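You operate a simulated robot arm through the tools that you are given. There is no shell and no other tool. Be economical: measure what you need, move in short steps, check, and stop when the job is done.

You run a simulated two-armed robot. Do the job below in one go: nothing can be reset, and whatever is moved stays where it is left.

Task
Hold the range meter on the top of the big table steady with one hand and flip the rocker on the range meter the other way with the other.

Only the result counts: the job must be done as asked and must still hold three seconds after the hand-in. Knocking over, shifting, dropping, spilling or breaking anything else fails it.

Robot
Two 7-joint arms with two-finger parallel grippers on one trunk, on a base that drives. Base frame: it is fixed to the floor where the robot stands at the start and does not move with it; the origin is under the middle of the robot, x ahead of it, y to its left, z up; the surface under the hand at the start is at about z = 800. Readings come in mm, degrees, newtons and seconds.
The left shoulder is at the start at [60, 189, 1253], the right one opposite. With the tool pointing down near the work surface each hand reaches from about 100 to 600 mm from the robot's upright axis, wherever it stands, measured 20 degrees to its own side. Places, roughly: rocker on the range meter [500, 0, 1000]. Payload 3.43 kg a hand.
The TCP of each hand is the grasp point between the finger pads, 30 mm short of the fingertips. In the tool frame z runs along the fingers and y along their closing line. The gripper opens to 94 mm. The fingers are 28 mm wide and 10 mm thick; the gripper's body (50 by 96 mm) begins 55 mm behind the TCP.
Orientation is that of the tool frame in the base frame, as a unit quaternion [w, x, y, z]. With the fingers straight down and closing along the base's y, the tool's x points along the base's -x, its y along +y and its z along -z.

Tools
- The arms move only by the tool arm_command. It takes "left_series", "right_series" or both (then of equal length, played together; a hand with none holds still); each is a list that holds one entry, the list of rows, each a list of 6 numbers: the shift along the base's x, y, z in units of 50 mm (1.0 is 50 mm), then the turn, a rotation vector about the base's x, y, z in units of 4 degrees (1.0 is 4 degrees). In form: [[[tx, ty, tz, rx, ry, rz], ...]]. A call has 1 to 20 rows; each row shifts and turns the commanded pose from where the row before left it. "left_jaw" and "right_jaw" are, for a hand that has rows, the gripper command, from -1 (shut) to 1 (fully open), values between in proportion, set as the call begins (left out, the last holds). A call with a number of a shift or a turn outside -1 to 1 is refused whole. Each row takes 0.2 s and may step no farther than 50 mm and 8.6 degrees from the row before; otherwise, or with a gripper value out of range, the whole call is refused. A pose out of reach is approached as far as the arm can. The call stops where the force on the tool passes 40 N (or 10 N more than at its start, if that is more) or the arm is blocked; 0.2 s more then pass. The fingers move at their own pace (about 153 mm/s each) and stop on an object; they squeeze with about 24 N. The grip force told is the motor's: it shows also when the fingers shut on nothing. Time passes only in rows, and 0.2 s behind the last, so rows that do not move let the fingers close. It gives the time, the measured TCP pose, the force on the tool (base axes), the opening and the grip force at its end, in the units of the frame above (readings bear some noise), with the torque about the TCP (base axes, N m) and any sound that the robot's microphone picked up.
- Cameras (640 x 400 px; columns grow to the right, rows downward): "scene" is now at [8, -1.1, 1791.4]; the picture's right is [-0.03, -1.00, 0.00], its down [-0.86, 0.02, -0.50] and it looks along [0.50, -0.01, -0.86] (base axes); focal length 292 px, centre (320, 200). "left" rides on the left gripper at [76, -14, -103] in its tool frame; the picture's right is [0.18, 0.98, 0.00], its down [-0.75, 0.14, -0.64] and it looks along [-0.63, 0.12, 0.77] (tool axes); focal length 243 px, centre (320, 200). "right" rides on the right gripper at [76, 14, -102] in its tool frame; the picture's right is [-0.18, 0.98, 0.00], its down [-0.75, -0.14, -0.64] and it looks along [-0.63, -0.12, 0.77] (tool axes); focal length 243 px, centre (320, 200). There is no depth. A picture from a camera that has moved, and an enlarged one, comes with that camera's place and axes in the base frame and with its lens.
- snapshot(camera): a new picture of that camera. The clock stands still meanwhile.
- raise_lower(by): slides the trunk up (or, below 0, down) by that many mm; the arms and the scene camera ride with it, the base frame stays. It gives what a move gives, with no picture.
- base_move(legs): drives the robot by 1 to 6 legs, each [ahead, left, turn to the left] in mm, mm and degrees, along the robot's own axes; the way and the turn of a leg run together, so that a leg with both is an arc; at most 1500 mm and 180 degrees a leg. The arms and the cameras ride along, it lands a little off, and it stops where it bumps. It gives what a move gives.
- turn_head(pan, tilt): turns the head with the scene camera to pan (to the left, within 86 degrees either way) and tilt (down, from -29 to 69), counted from straight ahead of the robot. It gives what a move gives.
- inspect(camera, box): a new picture of the part [left, top, right, bottom] of that camera's present view, enlarged. The clock stands still meanwhile.
- finish_job(): hands the job in; it is judged then, once.

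Go step by step. Nothing tells you exact positions but the pictures and the camera data: compare them with the known pose of the tool, close in by small moves and look again before you grip or let go. The budget is 120 turns and 100 pictures, counting those below and the enlarged ones. Unless the task says otherwise, let go and move clear before handing in, and close with one line.

The tools are called after ">>>" as name(argument=value, ...) on one line, values as JSON. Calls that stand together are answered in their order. arm_command: Moves the arms, as the interface text tells. Its arguments: {"type":"object","properties":{"left_series":{"type":"array","items":{"type":"array","items":{"type":"array","items":{"type":"number"}}}},"left_jaw":{"type":"number"},"right_series":{"type":"array","items":{"type":"array","items":{"type":"array","items":{"type":"number"}}}},"right_jaw":{"type":"number"}},"required":[]} The other tools are called the same way: raise_lower (by) slides the trunk up or down; base_move (legs) drives the base; turn_head (pan, tilt) turns the head that bears the scene camera; snapshot (camera) takes a picture; inspect (camera, box) takes an enlarged picture of a part of a camera's view; finish_job () hands the job in.

At the start:

```text
t: 0.0
left_ee_pos: [329.3, 116.4, 1314.3]
left_orientation: [0.001, 0.001, 1.0, 0.0]
left_ft_force: [0.3, -0.8, -0.1]
left_moment: [0.0, -0.01, -0.04]
left_opening: 94.1
left_gripper_force: 0.0
right_ee_pos: [307.8, -165.2, 1293.0]
right_orientation: [0.0, 0.0, 1.0, 0.001]
right_ft_force: [0.1, -1.3, 0.0]
right_moment: [-0.01, 0.0, -0.03]
right_opening: 93.9
right_gripper_force: 0.1
trunk travel left (down, up): [-925.0, 65.0]
robot x, y, heading: [-0.0, 0.2, -0.1]
head pan, tilt: [-1.5, 59.7]
```

scene: 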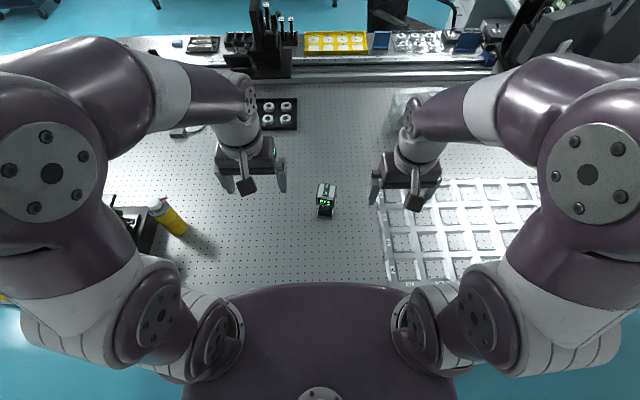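
right: 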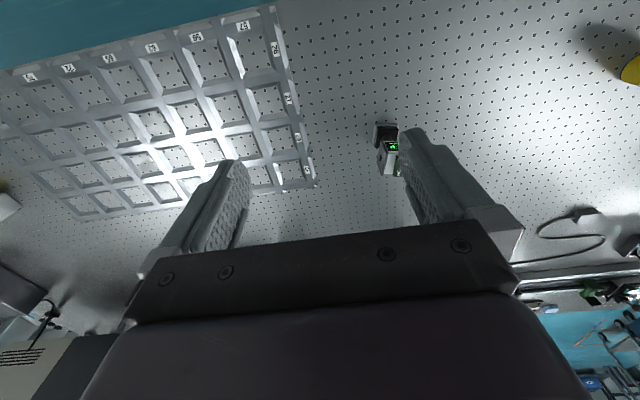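
left: 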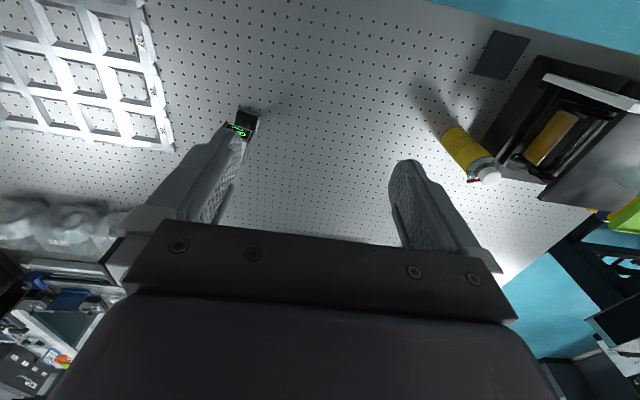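

The meter is the small box near the middle of the table, with a green display facing the robot. I'll look closer first.

>>> inspect(camera="scene", box=[285, 165, 365, 225])

>>> inspect(camera="right", box=[350, 105, 430, 185])

```text
6.67 times, centred on (325, 195) of scene
camera zoom: at [8.0, -1.1, 1791.4], right [-0.03, -1.0, 0.0], down [-0.86, 0.02, -0.5], along [0.5, -0.01, -0.86], focal length 1945 px, centre (287, 233)
```

zoom: 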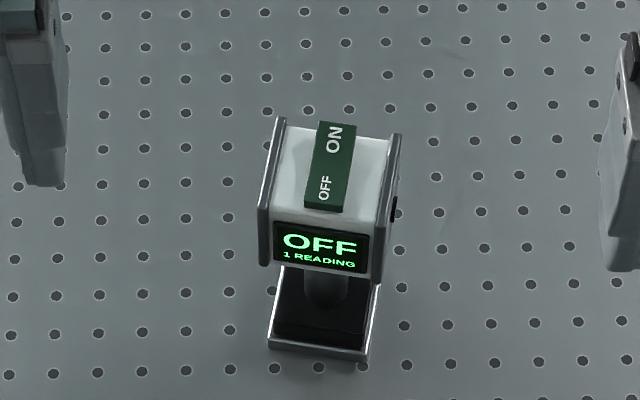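

```text
5.00 times, centred on (390, 145) of right
camera zoom: at [231.9, -152.3, 1395.5], right [0.18, 0.98, 0.0], down [0.75, -0.14, 0.64], along [0.63, -0.12, -0.77], focal length 1213 px, centre (-30, 475)
```

zoom: 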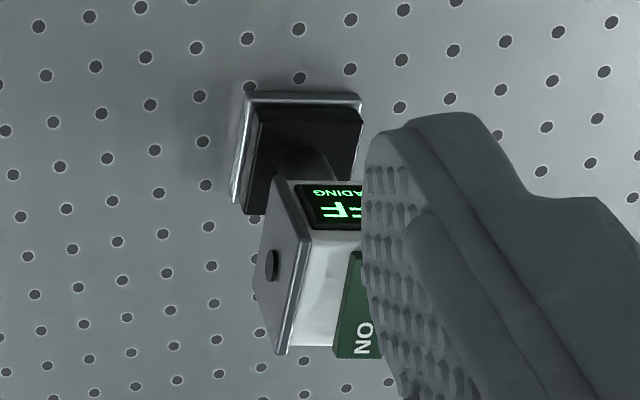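

The meter head looks to be about 64 mm wide, centred near (554, -35), with its top at z≈915 and its yaw about -10°. The rocker's ON end is the far one. I'll bring the left hand in from the front tilted 45° to grip the side plates, and move the right hand aside for now.

>>> arm_command(left_series=[[[0.168, -0.127, -0.357, 0, -0.9375, 0], [0.168, -0.127, -0.357, 0, -0.9375, 0], [0.168, -0.127, -0.357, 0, -0.9375, 0], [0.168, -0.127, -0.357, 0, -0.9375, 0], [0.168, -0.127, -0.357, 0, -0.9375, 0], [0.168, -0.127, -0.357, 0, -0.9375, 0], [0.168, -0.127, -0.357, 0, -0.9375, 0], [0.168, -0.127, -0.357, 0, -0.9375, 0], [0.168, -0.127, -0.357, 0, -0.9375, 0], [0.168, -0.127, -0.357, 0, -0.9375, 0], [0.168, -0.127, -0.357, 0, -0.9375, 0], [0.168, -0.127, -0.357, 0, -0.9375, 0], [0, 0, 0, 0, 0, -0.875], [0, 0, 0, 0, 0, -0.875], [0, 0, 0, 0, 0, -0.875], [0, 0, 0, 0, 0, 0]]], right_series=[[[0, -0.1, 0, 0, 0, 0], [0, -0.1, 0, 0, 0, 0], [0, -0.1, 0, 0, 0, 0], [0, -0.1, 0, 0, 0, 0], [0, -0.1, 0, 0, 0, 0], [0, -0.1, 0, 0, 0, 0], [0, -0.1, 0, 0, 0, 0], [0, -0.1, 0, 0, 0, 0], [0, -0.1, 0, 0, 0, 0], [0, -0.1, 0, 0, 0, 0], [0, -0.1, 0, 0, 0, 0], [0, -0.1, 0, 0, 0, 0], [0, 0, 0, 0, 0, 0], [0, 0, 0, 0, 0, 0], [0, 0, 0, 0, 0, 0], [0, 0, 0, 0, 0, 0]]], left_jaw=1, right_jaw=-1)

>>> snapshot(camera="scene")

>>> snapshot(camera="left")

```text
t: 3.4
left_ee_pos: [431.3, 41.8, 1100.0]
left_orientation: [0.381, 0.085, 0.92, -0.035]
left_ft_force: [0.1, 0.0, 0.5]
left_moment: [0.01, -0.03, -0.01]
left_opening: 93.8
left_gripper_force: 0.0
right_ee_pos: [307.7, -226.4, 1294.1]
right_orientation: [0.0, 0.0, 1.0, 0.001]
right_ft_force: [-0.5, -0.6, -0.2]
right_moment: [0.0, 0.0, 0.01]
right_opening: 0.1
right_gripper_force: 24.4
trunk travel left (down, up): [-925.0, 65.0]
robot x, y, heading: [0.6, 0.5, -0.1]
head pan, tilt: [-1.5, 59.7]
```

```text
94 pictures are left
camera scene: at [7.6, -0.9, 1791.4], right [-0.03, -1.0, 0.0], down [-0.86, 0.02, -0.5], along [0.5, -0.01, -0.86], focal length 292 px, centre (320, 200)
```

scene: 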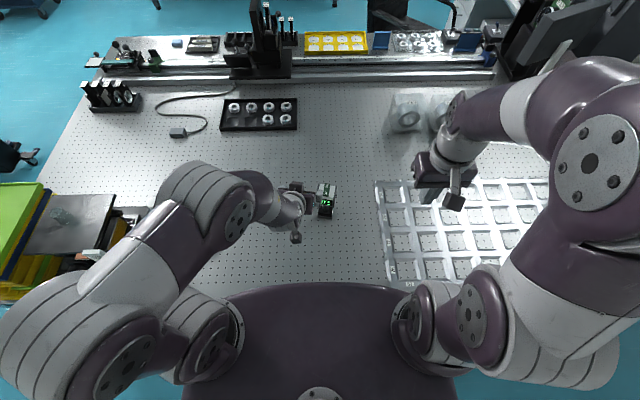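

```text
93 pictures are left
camera left: at [303.7, 49.7, 1118.6], right [0.05, 0.99, -0.13], down [0.1, 0.12, 0.99], along [0.99, -0.06, -0.1], focal length 243 px, centre (320, 200)
```

left: 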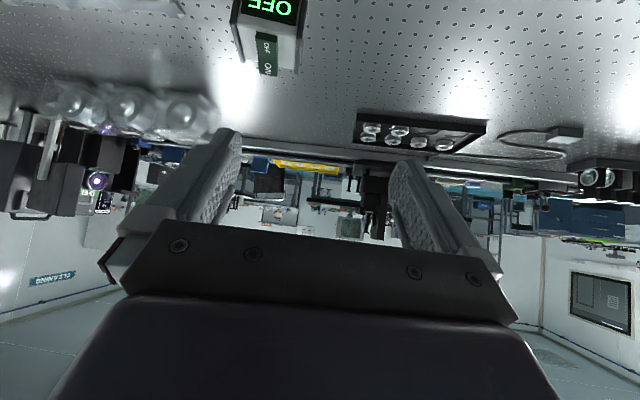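

The left-hand view disagrees with my first height estimate, so I'll measure the meter again with enlarged views.

>>> inspect(camera="left", box=[220, 0, 320, 80])

>>> inspect(camera="scene", box=[285, 165, 365, 225])

>>> snapshot(camera="right")

```text
5.00 times, centred on (270, 40) of left
camera zoom: at [303.7, 49.7, 1118.6], right [0.05, 0.99, -0.13], down [0.1, 0.12, 0.99], along [0.99, -0.06, -0.1], focal length 1213 px, centre (570, 1000)
```

zoom: 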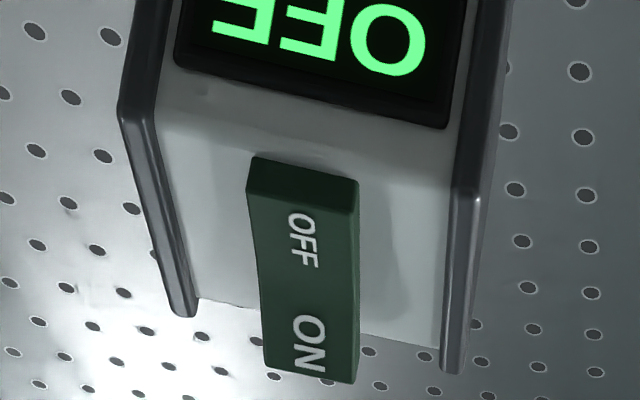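

```text
6.67 times, centred on (325, 195) of scene
camera zoom: at [7.6, -0.9, 1791.4], right [-0.03, -1.0, 0.0], down [-0.86, 0.02, -0.5], along [0.5, -0.01, -0.86], focal length 1945 px, centre (287, 233)
```

zoom: 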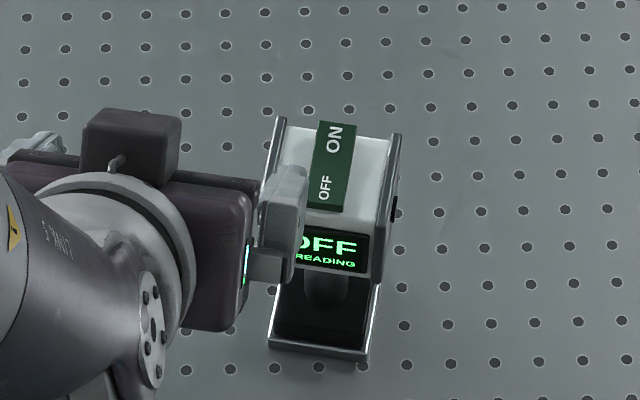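

```text
90 pictures are left
camera right: at [231.2, -212.7, 1395.6], right [0.18, 0.98, 0.0], down [0.75, -0.14, 0.64], along [0.63, -0.12, -0.77], focal length 243 px, centre (320, 200)
```

right: 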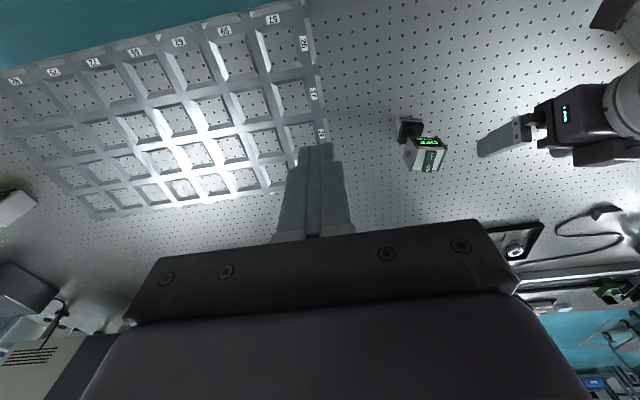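

With better points the head centre comes out at about (532, -34), z 892–951, yaw ≈ -11.5°, and the ON end of the rocker at about (552, -37, 962). I'm moving the left hand to a pre-grasp 100 mm back along the tool axis.

>>> arm_command(left_series=[[[0.08, -0.295, -0.52, 0, 0, -0.25], [0.08, -0.295, -0.52, 0, 0, 0], [0.08, -0.295, -0.52, 0, 0, 0], [0.08, -0.295, -0.52, 0, 0, 0], [0, 0, 0, 0, 0, 0]]], left_jaw=1)

>>> snapshot(camera="left")

>>> inspect(camera="scene", box=[265, 150, 385, 240])

```text
t: 4.6
left_ee_pos: [446.4, -18.2, 996.4]
left_orientation: [0.381, 0.093, 0.919, -0.038]
left_ft_force: [0.2, 0.6, 1.3]
left_moment: [-0.02, 0.02, 0.01]
left_opening: 94.0
left_gripper_force: 0.0
right_ee_pos: [307.7, -225.1, 1293.8]
right_orientation: [0.0, 0.0, 1.0, -0.001]
right_ft_force: [-0.2, 0.2, -1.1]
right_moment: [0.02, 0.0, 0.02]
right_opening: 0.0
right_gripper_force: 24.2
trunk travel left (down, up): [-925.0, 65.0]
robot x, y, heading: [0.4, -1.1, 0.0]
head pan, tilt: [-1.5, 59.7]
```

```text
89 pictures are left
camera left: at [319.8, -7.6, 1015.0], right [0.07, 0.99, -0.13], down [0.11, 0.12, 0.99], along [0.99, -0.08, -0.1], focal length 243 px, centre (320, 200)
```

left: 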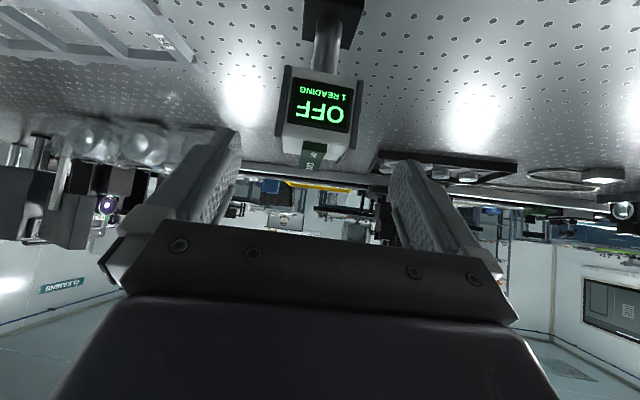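

```text
4.44 times, centred on (325, 195) of scene
camera zoom: at [7.6, -0.8, 1791.4], right [-0.03, -1.0, 0.0], down [-0.86, 0.02, -0.5], along [0.5, -0.01, -0.86], focal length 1297 px, centre (298, 222)
```

zoom: 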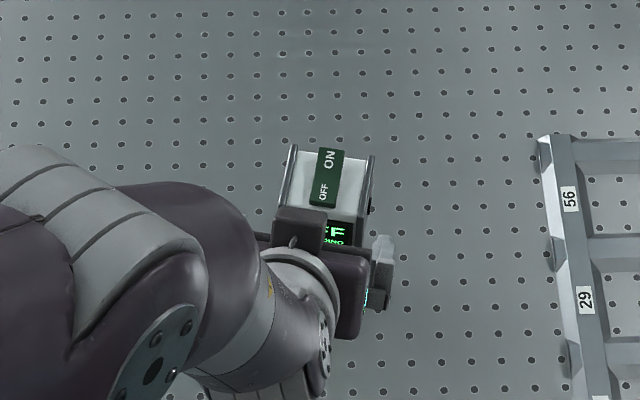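

The alignment looks good, so I'm advancing most of the way and then checking again.

>>> arm_command(left_series=[[[0.25, -0.045, -0.25, 0, 0, 0], [0.25, -0.045, -0.25, 0, 0, 0], [0.25, -0.045, -0.25, 0, 0, 0], [0.25, -0.045, -0.25, 0, 0, 0], [0, 0, 0, 0, 0, 0]]])

>>> snapshot(camera="left")

>>> inspect(camera="scene", box=[285, 165, 365, 225])

>>> snapshot(camera="right")

```text
t: 5.8
left_ee_pos: [496.1, -26.4, 947.1]
left_orientation: [0.38, 0.093, 0.919, -0.038]
left_ft_force: [0.1, -0.4, -0.3]
left_moment: [-0.03, 0.02, -0.01]
left_opening: 93.8
left_gripper_force: 0.0
right_ee_pos: [307.6, -226.5, 1292.7]
right_orientation: [0.0, 0.0, 1.0, 0.0]
right_ft_force: [0.6, 0.2, 0.3]
right_moment: [-0.01, -0.01, -0.03]
right_opening: 0.1
right_gripper_force: 24.1
trunk travel left (down, up): [-925.0, 65.0]
robot x, y, heading: [-1.8, -1.3, -0.0]
head pan, tilt: [-1.5, 59.7]
```

```text
87 pictures are left
camera left: at [369.2, -15.6, 965.4], right [0.07, 0.99, -0.13], down [0.11, 0.12, 0.99], along [0.99, -0.08, -0.1], focal length 243 px, centre (320, 200)
```

left: 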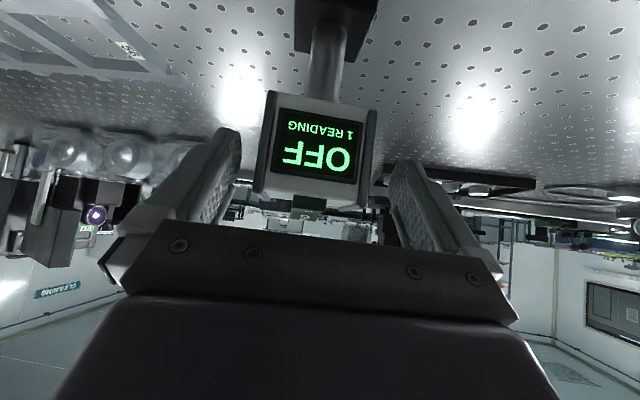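

```text
6.67 times, centred on (325, 195) of scene
camera zoom: at [7.6, -0.9, 1791.4], right [-0.03, -1.0, 0.0], down [-0.86, 0.02, -0.5], along [0.5, -0.01, -0.86], focal length 1945 px, centre (287, 233)
```

zoom: 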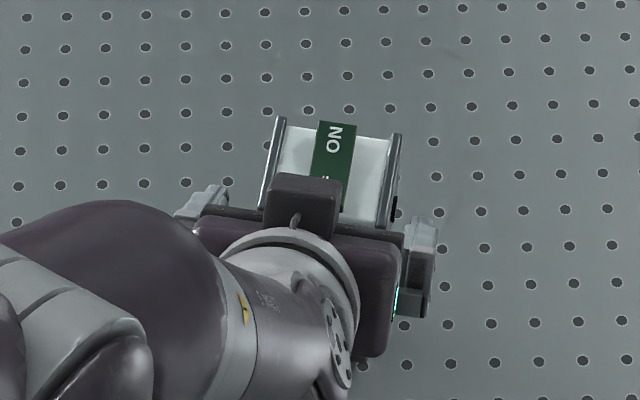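

```text
85 pictures are left
camera right: at [231.2, -212.8, 1395.6], right [0.18, 0.98, 0.0], down [0.75, -0.14, 0.64], along [0.63, -0.12, -0.77], focal length 243 px, centre (320, 200)
```

right: 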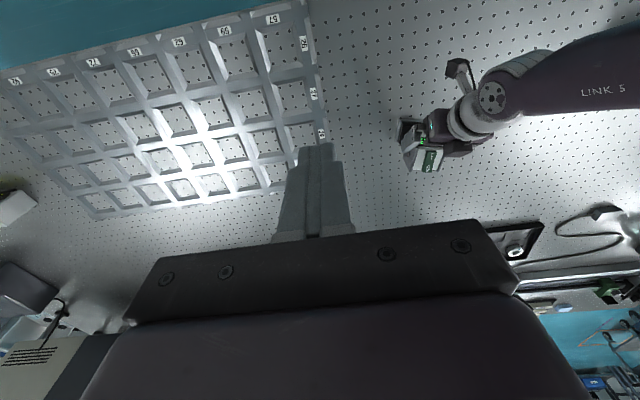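

The head is centred between the fingers. I'm advancing the last 30 mm and closing gently.

>>> arm_command(left_series=[[[0.21, -0.045, -0.22, 0, 0, 0], [0.21, -0.045, -0.22, 0, 0, 0], [0, 0, 0, 0, 0, 0]]])

>>> snapshot(camera="left")

>>> inspect(camera="right", box=[370, 50, 530, 190])

```text
t: 6.6
left_ee_pos: [516.8, -32.2, 924.7]
left_orientation: [0.38, 0.093, 0.92, -0.039]
left_ft_force: [-0.4, 0.3, -0.2]
left_moment: [0.02, -0.01, 0.0]
left_opening: 94.0
left_gripper_force: 0.1
right_ee_pos: [306.0, -226.6, 1293.0]
right_orientation: [0.0, 0.001, 1.0, 0.0]
right_ft_force: [0.0, 0.0, 0.3]
right_moment: [-0.04, 0.0, -0.02]
right_opening: 0.0
right_gripper_force: 24.2
trunk travel left (down, up): [-925.0, 65.0]
robot x, y, heading: [-3.7, -0.2, 0.2]
head pan, tilt: [-1.5, 59.7]
```

```text
84 pictures are left
camera left: at [389.7, -20.0, 943.3], right [0.07, 0.99, -0.13], down [0.11, 0.12, 0.99], along [0.99, -0.08, -0.1], focal length 243 px, centre (320, 200)
```

left: 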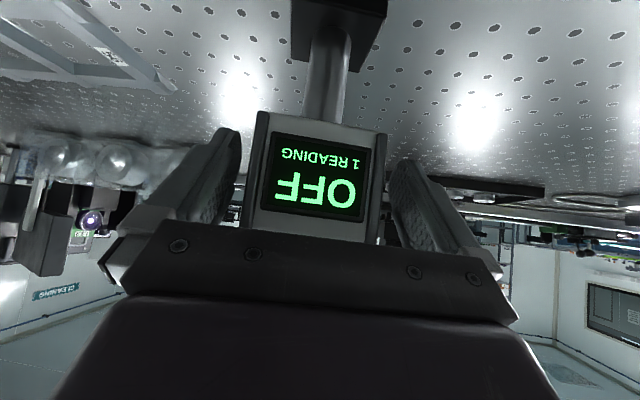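

```text
2.86 times, centred on (450, 120) of right
camera zoom: at [231.0, -212.8, 1395.6], right [0.18, 0.98, 0.0], down [0.75, -0.14, 0.64], along [0.63, -0.12, -0.77], focal length 693 px, centre (-51, 429)
```

zoom: 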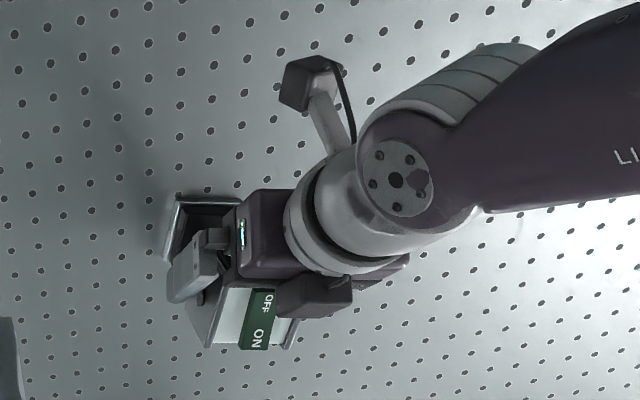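

Now I'm closing the left hand on the head.

>>> arm_command(left_series=[[[0, 0, 0, 0, 0, 0], [0, 0, 0, 0, 0, 0], [0, 0, 0, 0, 0, 0]]], left_jaw=-1)

>>> snapshot(camera="left")

>>> inspect(camera="scene", box=[285, 165, 365, 225])

```text
t: 7.4
left_ee_pos: [516.4, -31.8, 924.9]
left_orientation: [0.381, 0.092, 0.919, -0.038]
left_ft_force: [-0.3, -2.2, -0.5]
left_moment: [-0.12, -0.19, -0.1]
left_opening: 64.5
left_gripper_force: 23.9
right_ee_pos: [306.9, -226.5, 1292.8]
right_orientation: [0.0, -0.001, 1.0, 0.0]
right_ft_force: [-0.4, 0.6, 0.2]
right_moment: [-0.03, 0.02, 0.0]
right_opening: 0.0
right_gripper_force: 24.2
trunk travel left (down, up): [-925.0, 65.0]
robot x, y, heading: [-4.5, 0.4, 0.1]
head pan, tilt: [-1.5, 59.7]
```

```text
82 pictures are left
camera left: at [390.1, -20.3, 943.3], right [0.07, 0.99, -0.13], down [0.11, 0.12, 0.99], along [0.99, -0.08, -0.1], focal length 243 px, centre (320, 200)
```

left: 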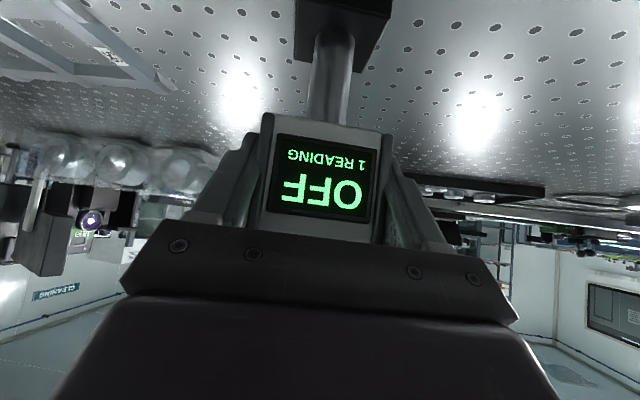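

```text
6.67 times, centred on (325, 195) of scene
camera zoom: at [7.9, -1.5, 1791.4], right [-0.03, -1.0, 0.0], down [-0.86, 0.02, -0.5], along [0.5, -0.01, -0.86], focal length 1945 px, centre (287, 233)
```

zoom: 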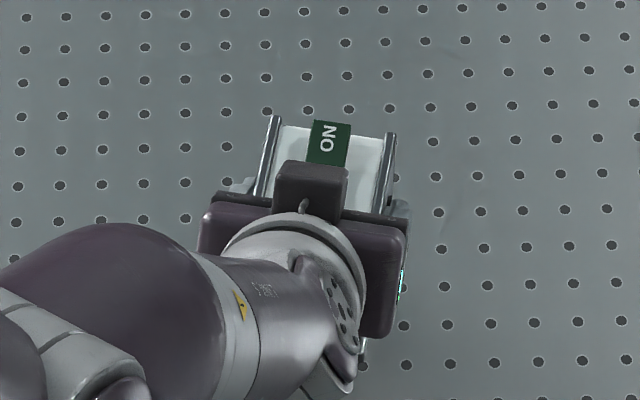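

The left hand is holding the head at 64.5 mm opening. Next I bring the right hand over with its fingers shut, yawed about 79° so its camera stays clear of the left wrist.

>>> arm_command(right_series=[[[0.2, 0.046, -0.143, 0, 0, 0.981], [0.2, 0.046, -0.143, 0, 0, 0.981], [0.2, 0.046, -0.143, 0, 0, 0.981], [0.2, 0.046, -0.143, 0, 0, 0.981], [0.2, 0.046, -0.143, 0, 0, 0.981], [0.2, 0.046, -0.143, 0, 0, 0.981], [0.2, 0.046, -0.143, 0, 0, 0.981], [0.2, 0.046, -0.143, 0, 0, 0.981], [0.2, 0.046, -0.143, 0, 0, 0.981], [0.2, 0.046, -0.143, 0, 0, 0.981], [0.2, 0.046, -0.143, 0, 0, 0.981], [0.2, 0.046, -0.143, 0, 0, 0.981], [0.2, 0.046, -0.143, 0, 0, 0.981], [0.2, 0.046, -0.143, 0, 0, 0.981], [0.2, 0.046, -0.143, 0, 0, 0.981], [0.2, 0.046, -0.143, 0, 0, 0.981], [0.2, 0.046, -0.143, 0, 0, 0.981], [0.2, 0.046, -0.143, 0, 0, 0.981], [0.2, 0.046, -0.143, 0, 0, 0.981], [0.2, 0.046, -0.143, 0, 0, 0.981]]], right_jaw=-1)

>>> snapshot(camera="scene")

>>> snapshot(camera="right")

```text
t: 11.6
left_ee_pos: [516.9, -31.0, 924.7]
left_orientation: [0.381, 0.092, 0.919, -0.038]
left_ft_force: [-0.4, -1.1, 0.0]
left_moment: [-0.01, -0.04, -0.09]
left_opening: 64.1
left_gripper_force: 24.5
right_ee_pos: [508.9, -179.0, 1153.1]
right_orientation: [0.0, -0.633, 0.774, 0.0]
right_ft_force: [1.3, 0.4, -0.4]
right_moment: [0.0, -0.02, -0.01]
right_opening: 0.3
right_gripper_force: 24.3
trunk travel left (down, up): [-925.0, 65.0]
robot x, y, heading: [1.4, 1.0, -0.0]
head pan, tilt: [-1.5, 59.7]
```

```text
80 pictures are left
camera scene: at [8.1, -1.2, 1791.4], right [-0.03, -1.0, 0.0], down [-0.86, 0.02, -0.5], along [0.5, -0.01, -0.86], focal length 292 px, centre (320, 200)
```

scene: 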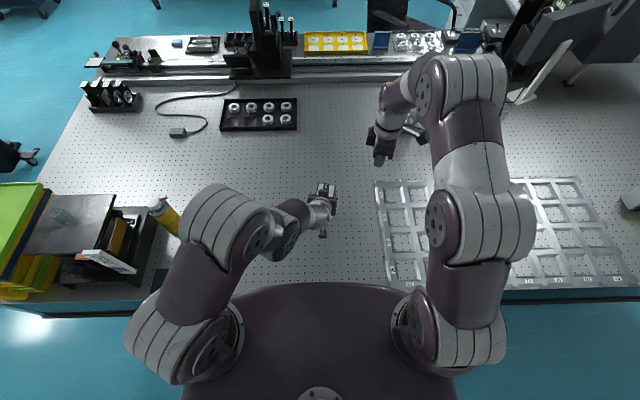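

```text
79 pictures are left
camera right: at [480.3, -252.1, 1255.2], right [-0.93, 0.38, 0.0], down [0.29, 0.71, 0.64], along [0.24, 0.59, -0.77], focal length 243 px, centre (320, 200)
```

right: 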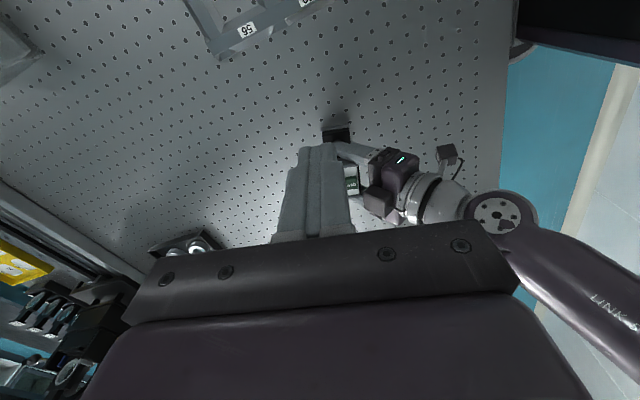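

Both arms are clear of each other. I'm moving the right hand above the ON end, fingertips about 70 mm over it.

>>> arm_command(right_series=[[[0.176, 0.572, -0.372, 0, 0, 0], [0.176, 0.572, -0.372, 0, 0, 0], [0.176, 0.572, -0.372, 0, 0, 0], [0.176, 0.572, -0.372, 0, 0, 0], [0.176, 0.572, -0.372, 0, 0, 0], [0, 0, 0, 0, 0, 0]]])

>>> inspect(camera="scene", box=[275, 130, 395, 220])

>>> snapshot(camera="right")

```text
t: 13.0
left_ee_pos: [516.4, -31.2, 924.5]
left_orientation: [0.381, 0.093, 0.919, -0.038]
left_ft_force: [0.6, 0.4, -0.4]
left_moment: [0.25, -0.16, 0.06]
left_opening: 64.4
left_gripper_force: 23.7
right_ee_pos: [551.6, -35.2, 1056.7]
right_orientation: [0.0, -0.632, 0.775, 0.0]
right_ft_force: [0.0, -0.3, 0.0]
right_moment: [-0.01, -0.01, -0.02]
right_opening: 0.0
right_gripper_force: 24.0
trunk travel left (down, up): [-925.0, 65.0]
robot x, y, heading: [1.2, 3.2, 0.1]
head pan, tilt: [-1.5, 59.7]
```

```text
4.44 times, centred on (335, 175) of scene
camera zoom: at [8.2, -1.6, 1791.4], right [-0.03, -1.0, 0.0], down [-0.86, 0.02, -0.5], along [0.5, -0.01, -0.86], focal length 1297 px, centre (253, 311)
```

zoom: 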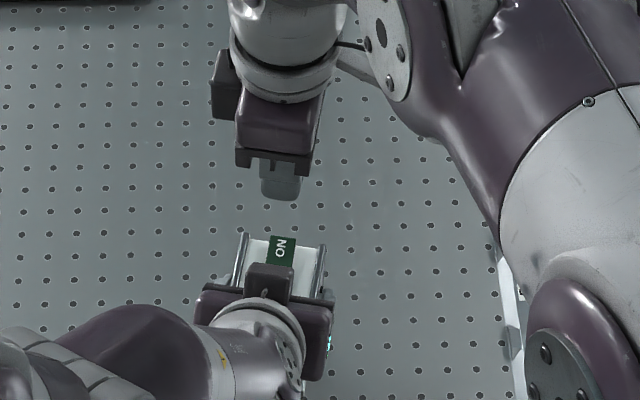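

```text
77 pictures are left
camera right: at [522.7, -109.0, 1160.3], right [-0.93, 0.38, 0.0], down [0.29, 0.71, 0.64], along [0.24, 0.59, -0.77], focal length 243 px, centre (320, 200)
```

right: 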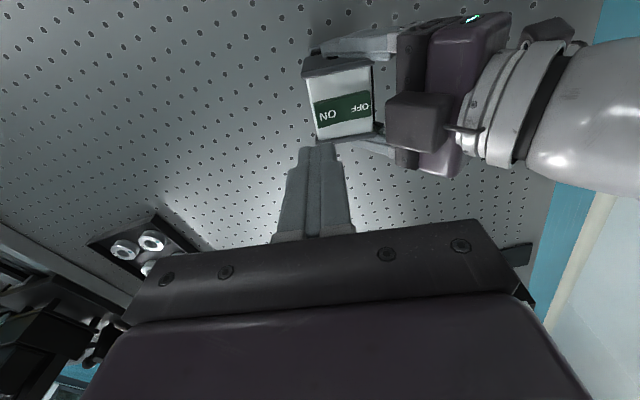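

The tip is lined up over the ON end. I'm lowering to just above it and looking.

>>> arm_command(right_series=[[[0, -0.01, -0.28, 0, 0, 0], [0, -0.01, -0.28, 0, 0, 0], [0, -0.01, -0.28, 0, 0, 0], [0, -0.01, -0.24, 0, 0, 0], [0, 0, 0, 0, 0, 0]]])

>>> inspect(camera="scene", box=[285, 145, 365, 205])

>>> snapshot(camera="right")

```text
t: 14.2
left_ee_pos: [517.5, -32.6, 923.8]
left_orientation: [0.381, 0.093, 0.919, -0.038]
left_ft_force: [-0.9, -0.6, -0.6]
left_moment: [0.03, -0.18, -0.01]
left_opening: 64.3
left_gripper_force: 24.1
right_ee_pos: [550.8, -38.8, 1004.0]
right_orientation: [0.0, -0.633, 0.775, 0.0]
right_ft_force: [0.1, 0.1, -0.7]
right_moment: [-0.02, -0.04, 0.0]
right_opening: 0.0
right_gripper_force: 24.5
trunk travel left (down, up): [-925.0, 65.0]
robot x, y, heading: [0.9, 1.6, 0.0]
head pan, tilt: [-1.5, 59.7]
```

```text
6.67 times, centred on (325, 175) of scene
camera zoom: at [8.2, -1.1, 1791.4], right [-0.03, -1.0, 0.0], down [-0.86, 0.02, -0.5], along [0.5, -0.01, -0.86], focal length 1945 px, centre (287, 367)
```

zoom: 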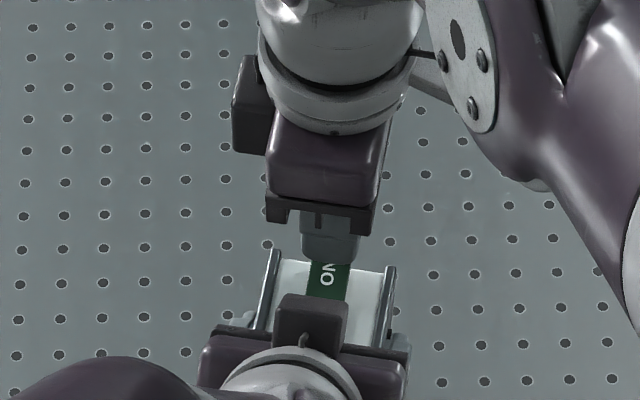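

```text
75 pictures are left
camera right: at [522.6, -110.8, 1106.3], right [-0.93, 0.38, 0.0], down [0.29, 0.71, 0.64], along [0.24, 0.59, -0.77], focal length 243 px, centre (320, 200)
```

right: 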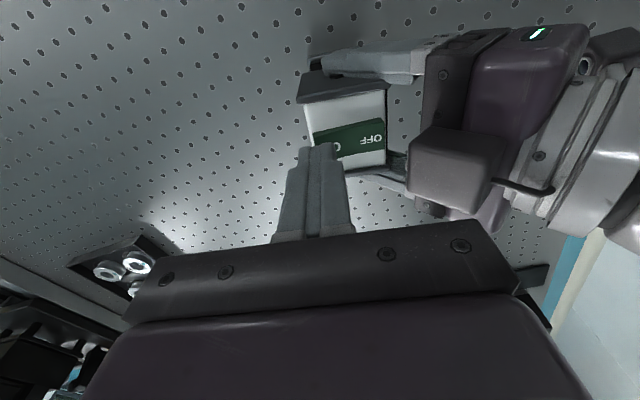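

I'm pressing down slowly in 2 mm steps.

>>> arm_command(right_series=[[[0, 0.02, -0.04, 0, 0, 0], [0, 0.02, -0.04, 0, 0, 0], [0, 0, -0.04, 0, 0, 0], [0, 0, -0.04, 0, 0, 0], [0, 0, -0.04, 0, 0, 0], [0, 0, -0.04, 0, 0, 0], [0, 0, -0.04, 0, 0, 0], [0, 0, -0.04, 0, 0, 0], [0, 0, -0.04, 0, 0, 0], [0, 0, 0, 0, 0, 0]]])

>>> inspect(camera="left", box=[240, 110, 400, 250])

>>> snapshot(camera="right")

```text
t: 16.5
left_ee_pos: [516.3, -31.0, 925.7]
left_orientation: [0.381, 0.091, 0.919, -0.037]
left_ft_force: [-0.1, 1.4, 5.0]
left_moment: [0.25, 0.68, 0.11]
left_opening: 64.1
left_gripper_force: 24.3
right_ee_pos: [552.9, -36.8, 990.1]
right_orientation: [0.004, -0.632, 0.775, -0.002]
right_ft_force: [-4.0, -2.1, 12.0]
right_moment: [-0.07, 0.22, 0.05]
right_opening: 0.1
right_gripper_force: 24.1
trunk travel left (down, up): [-925.0, 65.0]
robot x, y, heading: [1.8, -0.9, -0.1]
head pan, tilt: [-1.5, 59.7]
stopped in row 10 (right hand): the force on the tool passed its limit at 40 N (the readings are from after the stop); the commanded pose is now the measured one
```

```text
2.86 times, centred on (320, 180) of left
camera zoom: at [388.7, -20.1, 944.0], right [0.07, 0.99, -0.13], down [0.1, 0.12, 0.99], along [0.99, -0.08, -0.09], focal length 693 px, centre (320, 257)
```

zoom: 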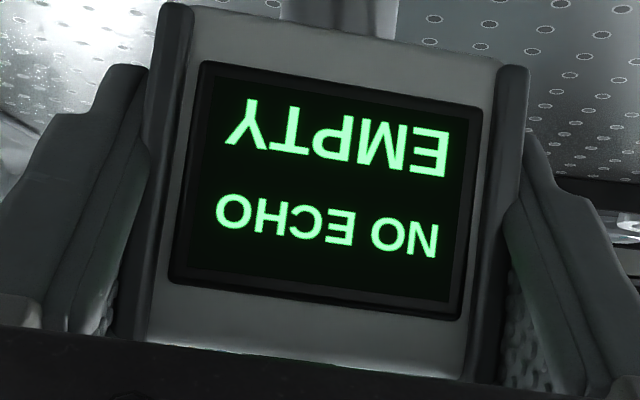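

```text
73 pictures are left
camera right: at [523.0, -109.2, 1092.0], right [-0.93, 0.38, -0.01], down [0.28, 0.71, 0.65], along [0.25, 0.6, -0.76], focal length 243 px, centre (320, 200)
```

right: 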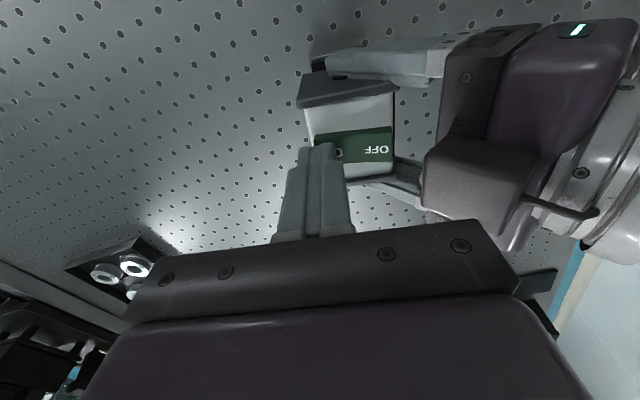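

The display has changed from "OFF / 1 READING" to "NO ECHO / EMPTY", so the rocker appears to have flipped. I'm lifting the right hand to check that it stays.

>>> arm_command(right_series=[[[0, 0, 0.3, 0, 0, 0], [0, 0, 0.6, 0, 0, 0], [0, 0, 0.8, 0, 0, 0], [0, -0.8, 0.4, 0, 0, 0], [0, -0.8, 0.4, 0, 0, 0], [0, -0.8, 0.4, 0, 0, 0], [0, 0, 0, 0, 0, 0]]])

>>> snapshot(camera="left")

>>> snapshot(camera="right")

>>> inspect(camera="scene", box=[285, 155, 365, 215])

```text
t: 18.1
left_ee_pos: [516.5, -31.8, 925.3]
left_orientation: [0.381, 0.092, 0.919, -0.038]
left_ft_force: [-2.0, -2.3, 11.3]
left_moment: [0.06, -0.42, -0.04]
left_opening: 64.3
left_gripper_force: 23.8
right_ee_pos: [553.9, -157.2, 1135.2]
right_orientation: [0.003, -0.632, 0.775, -0.002]
right_ft_force: [0.8, 0.2, -0.1]
right_moment: [-0.01, -0.02, -0.01]
right_opening: 0.0
right_gripper_force: 23.8
trunk travel left (down, up): [-925.0, 65.0]
robot x, y, heading: [1.9, -2.2, -0.2]
head pan, tilt: [-1.5, 59.7]
```

```text
72 pictures are left
camera left: at [389.4, -19.9, 943.9], right [0.07, 0.99, -0.13], down [0.1, 0.12, 0.99], along [0.99, -0.08, -0.09], focal length 243 px, centre (320, 200)
```

left: 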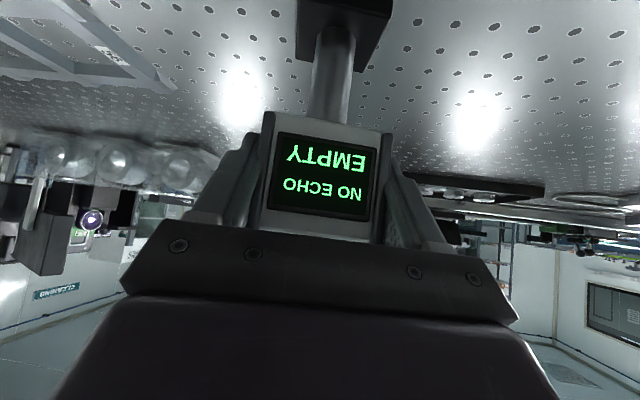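

```text
71 pictures are left
camera right: at [524.9, -228.9, 1237.3], right [-0.93, 0.38, -0.01], down [0.29, 0.71, 0.64], along [0.25, 0.6, -0.76], focal length 243 px, centre (320, 200)
```

right: 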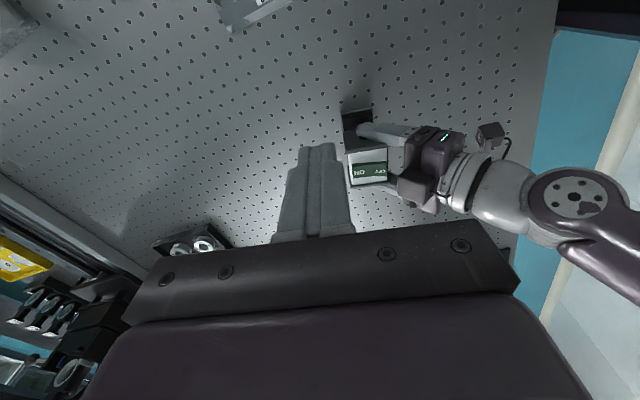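

```text
6.67 times, centred on (325, 185) of scene
camera zoom: at [6.1, -0.6, 1791.5], right [-0.03, -1.0, 0.0], down [-0.86, 0.02, -0.51], along [0.51, -0.01, -0.86], focal length 1945 px, centre (287, 300)
```

zoom: 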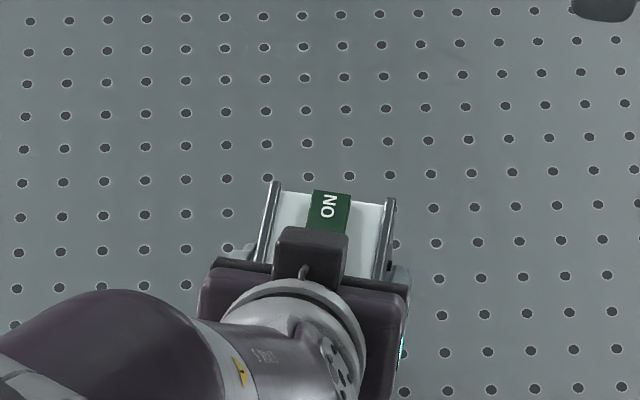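

The rocker has latched on. I'm opening the left hand, then backing out along its approach line.

>>> arm_command(left_series=[[[0, 0, 0, 0, 0, 0], [0, 0, 0, 0, 0, 0], [0, 0, 0, 0, 0, 0]]], left_jaw=1)

>>> snapshot(camera="left")

```text
t: 18.9
left_ee_pos: [516.5, -30.8, 924.4]
left_orientation: [0.381, 0.092, 0.919, -0.038]
left_ft_force: [-0.6, -1.1, 0.0]
left_moment: [0.01, 0.01, 0.03]
left_opening: 94.2
left_gripper_force: 0.1
right_ee_pos: [556.8, -155.8, 1133.8]
right_orientation: [0.003, -0.633, 0.774, -0.001]
right_ft_force: [0.7, -0.3, 0.7]
right_moment: [-0.01, -0.02, 0.01]
right_opening: 0.0
right_gripper_force: 23.9
trunk travel left (down, up): [-925.0, 65.0]
robot x, y, heading: [-1.8, -1.5, 0.0]
head pan, tilt: [-1.5, 59.7]
```

```text
69 pictures are left
camera left: at [390.2, -19.8, 942.9], right [0.07, 0.99, -0.13], down [0.11, 0.12, 0.99], along [0.99, -0.08, -0.1], focal length 243 px, centre (320, 200)
```

left: 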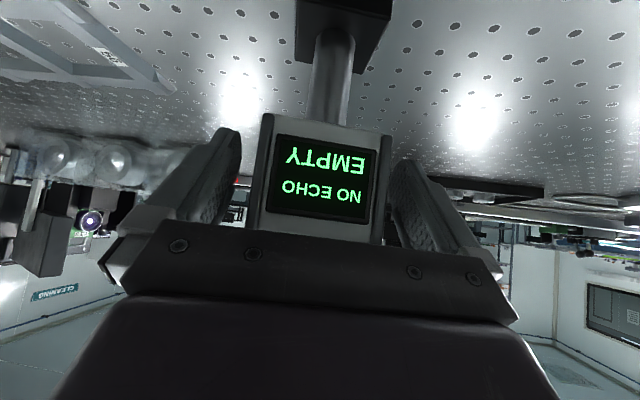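

The meter stands free, so I'm backing the left hand out.

>>> arm_command(left_series=[[[-0.25, 0.045, 0.25, 0, 0, 0], [-0.25, 0.045, 0.25, 0, 0, 0], [-0.25, 0.045, 0.25, 0, 0, 0], [-0.25, 0.045, 0.25, 0, 0, 0], [-0.25, 0.045, 0.25, 0, 0, 0], [-0.25, 0.045, 0.25, 0, 0, 0], [-0.1, 0.5, 0.6, 0, 0, 0], [-0.1, 0.5, 0.6, 0, 0, 0], [-0.1, 0.5, 0.6, 0, 0, 0], [0, 0, 0, 0, 0, 0]]])

>>> inspect(camera="scene", box=[285, 165, 365, 225])

>>> snapshot(camera="scene")

```text
t: 21.1
left_ee_pos: [426.3, 59.0, 1090.4]
left_orientation: [0.38, 0.092, 0.92, -0.037]
left_ft_force: [0.0, 0.2, 0.5]
left_moment: [0.02, 0.04, 0.03]
left_opening: 94.2
left_gripper_force: 0.1
right_ee_pos: [556.6, -156.4, 1134.6]
right_orientation: [0.003, -0.632, 0.775, -0.001]
right_ft_force: [-0.1, 0.7, -0.3]
right_moment: [0.01, -0.01, -0.04]
right_opening: 0.0
right_gripper_force: 23.9
trunk travel left (down, up): [-925.0, 65.0]
robot x, y, heading: [-2.2, -0.0, 0.1]
head pan, tilt: [-1.5, 59.7]
```

```text
6.67 times, centred on (325, 195) of scene
camera zoom: at [8.6, -1.5, 1791.4], right [-0.03, -1.0, 0.0], down [-0.86, 0.02, -0.5], along [0.5, -0.01, -0.86], focal length 1945 px, centre (287, 233)
```

zoom: 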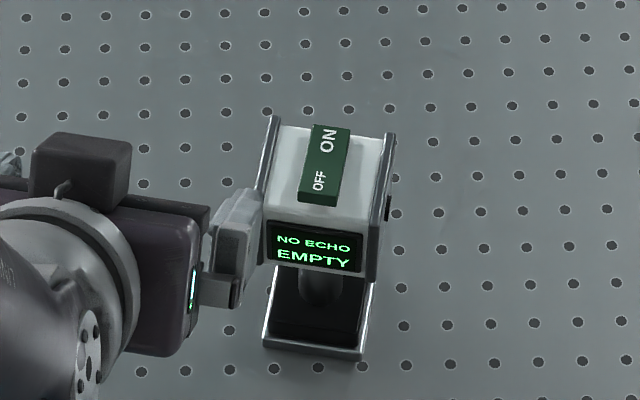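

```text
67 pictures are left
camera scene: at [8.6, -1.5, 1791.4], right [-0.03, -1.0, 0.0], down [-0.86, 0.02, -0.5], along [0.5, -0.01, -0.86], focal length 292 px, centre (320, 200)
```

scene: 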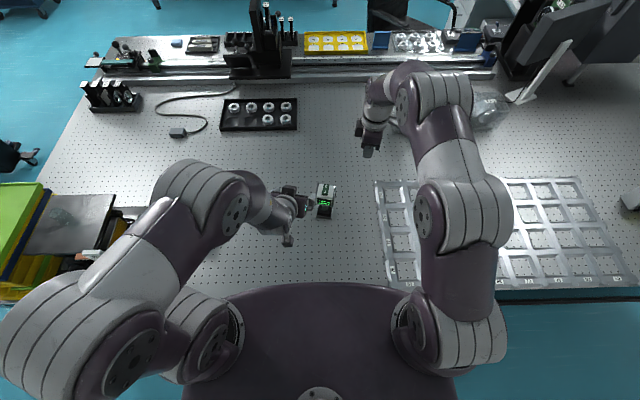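

The rocker is flipped to ON and the meter is upright where it stood, shifted only about 2–3 mm. Both hands are clear, so I'm handing in.

>>> finish_job()

```text
The job is handed in.
```

The rocker on the range meter is now flipped to ON: I held the meter steady with the left hand, pressed with the right, and moved both hands clear before handing in.
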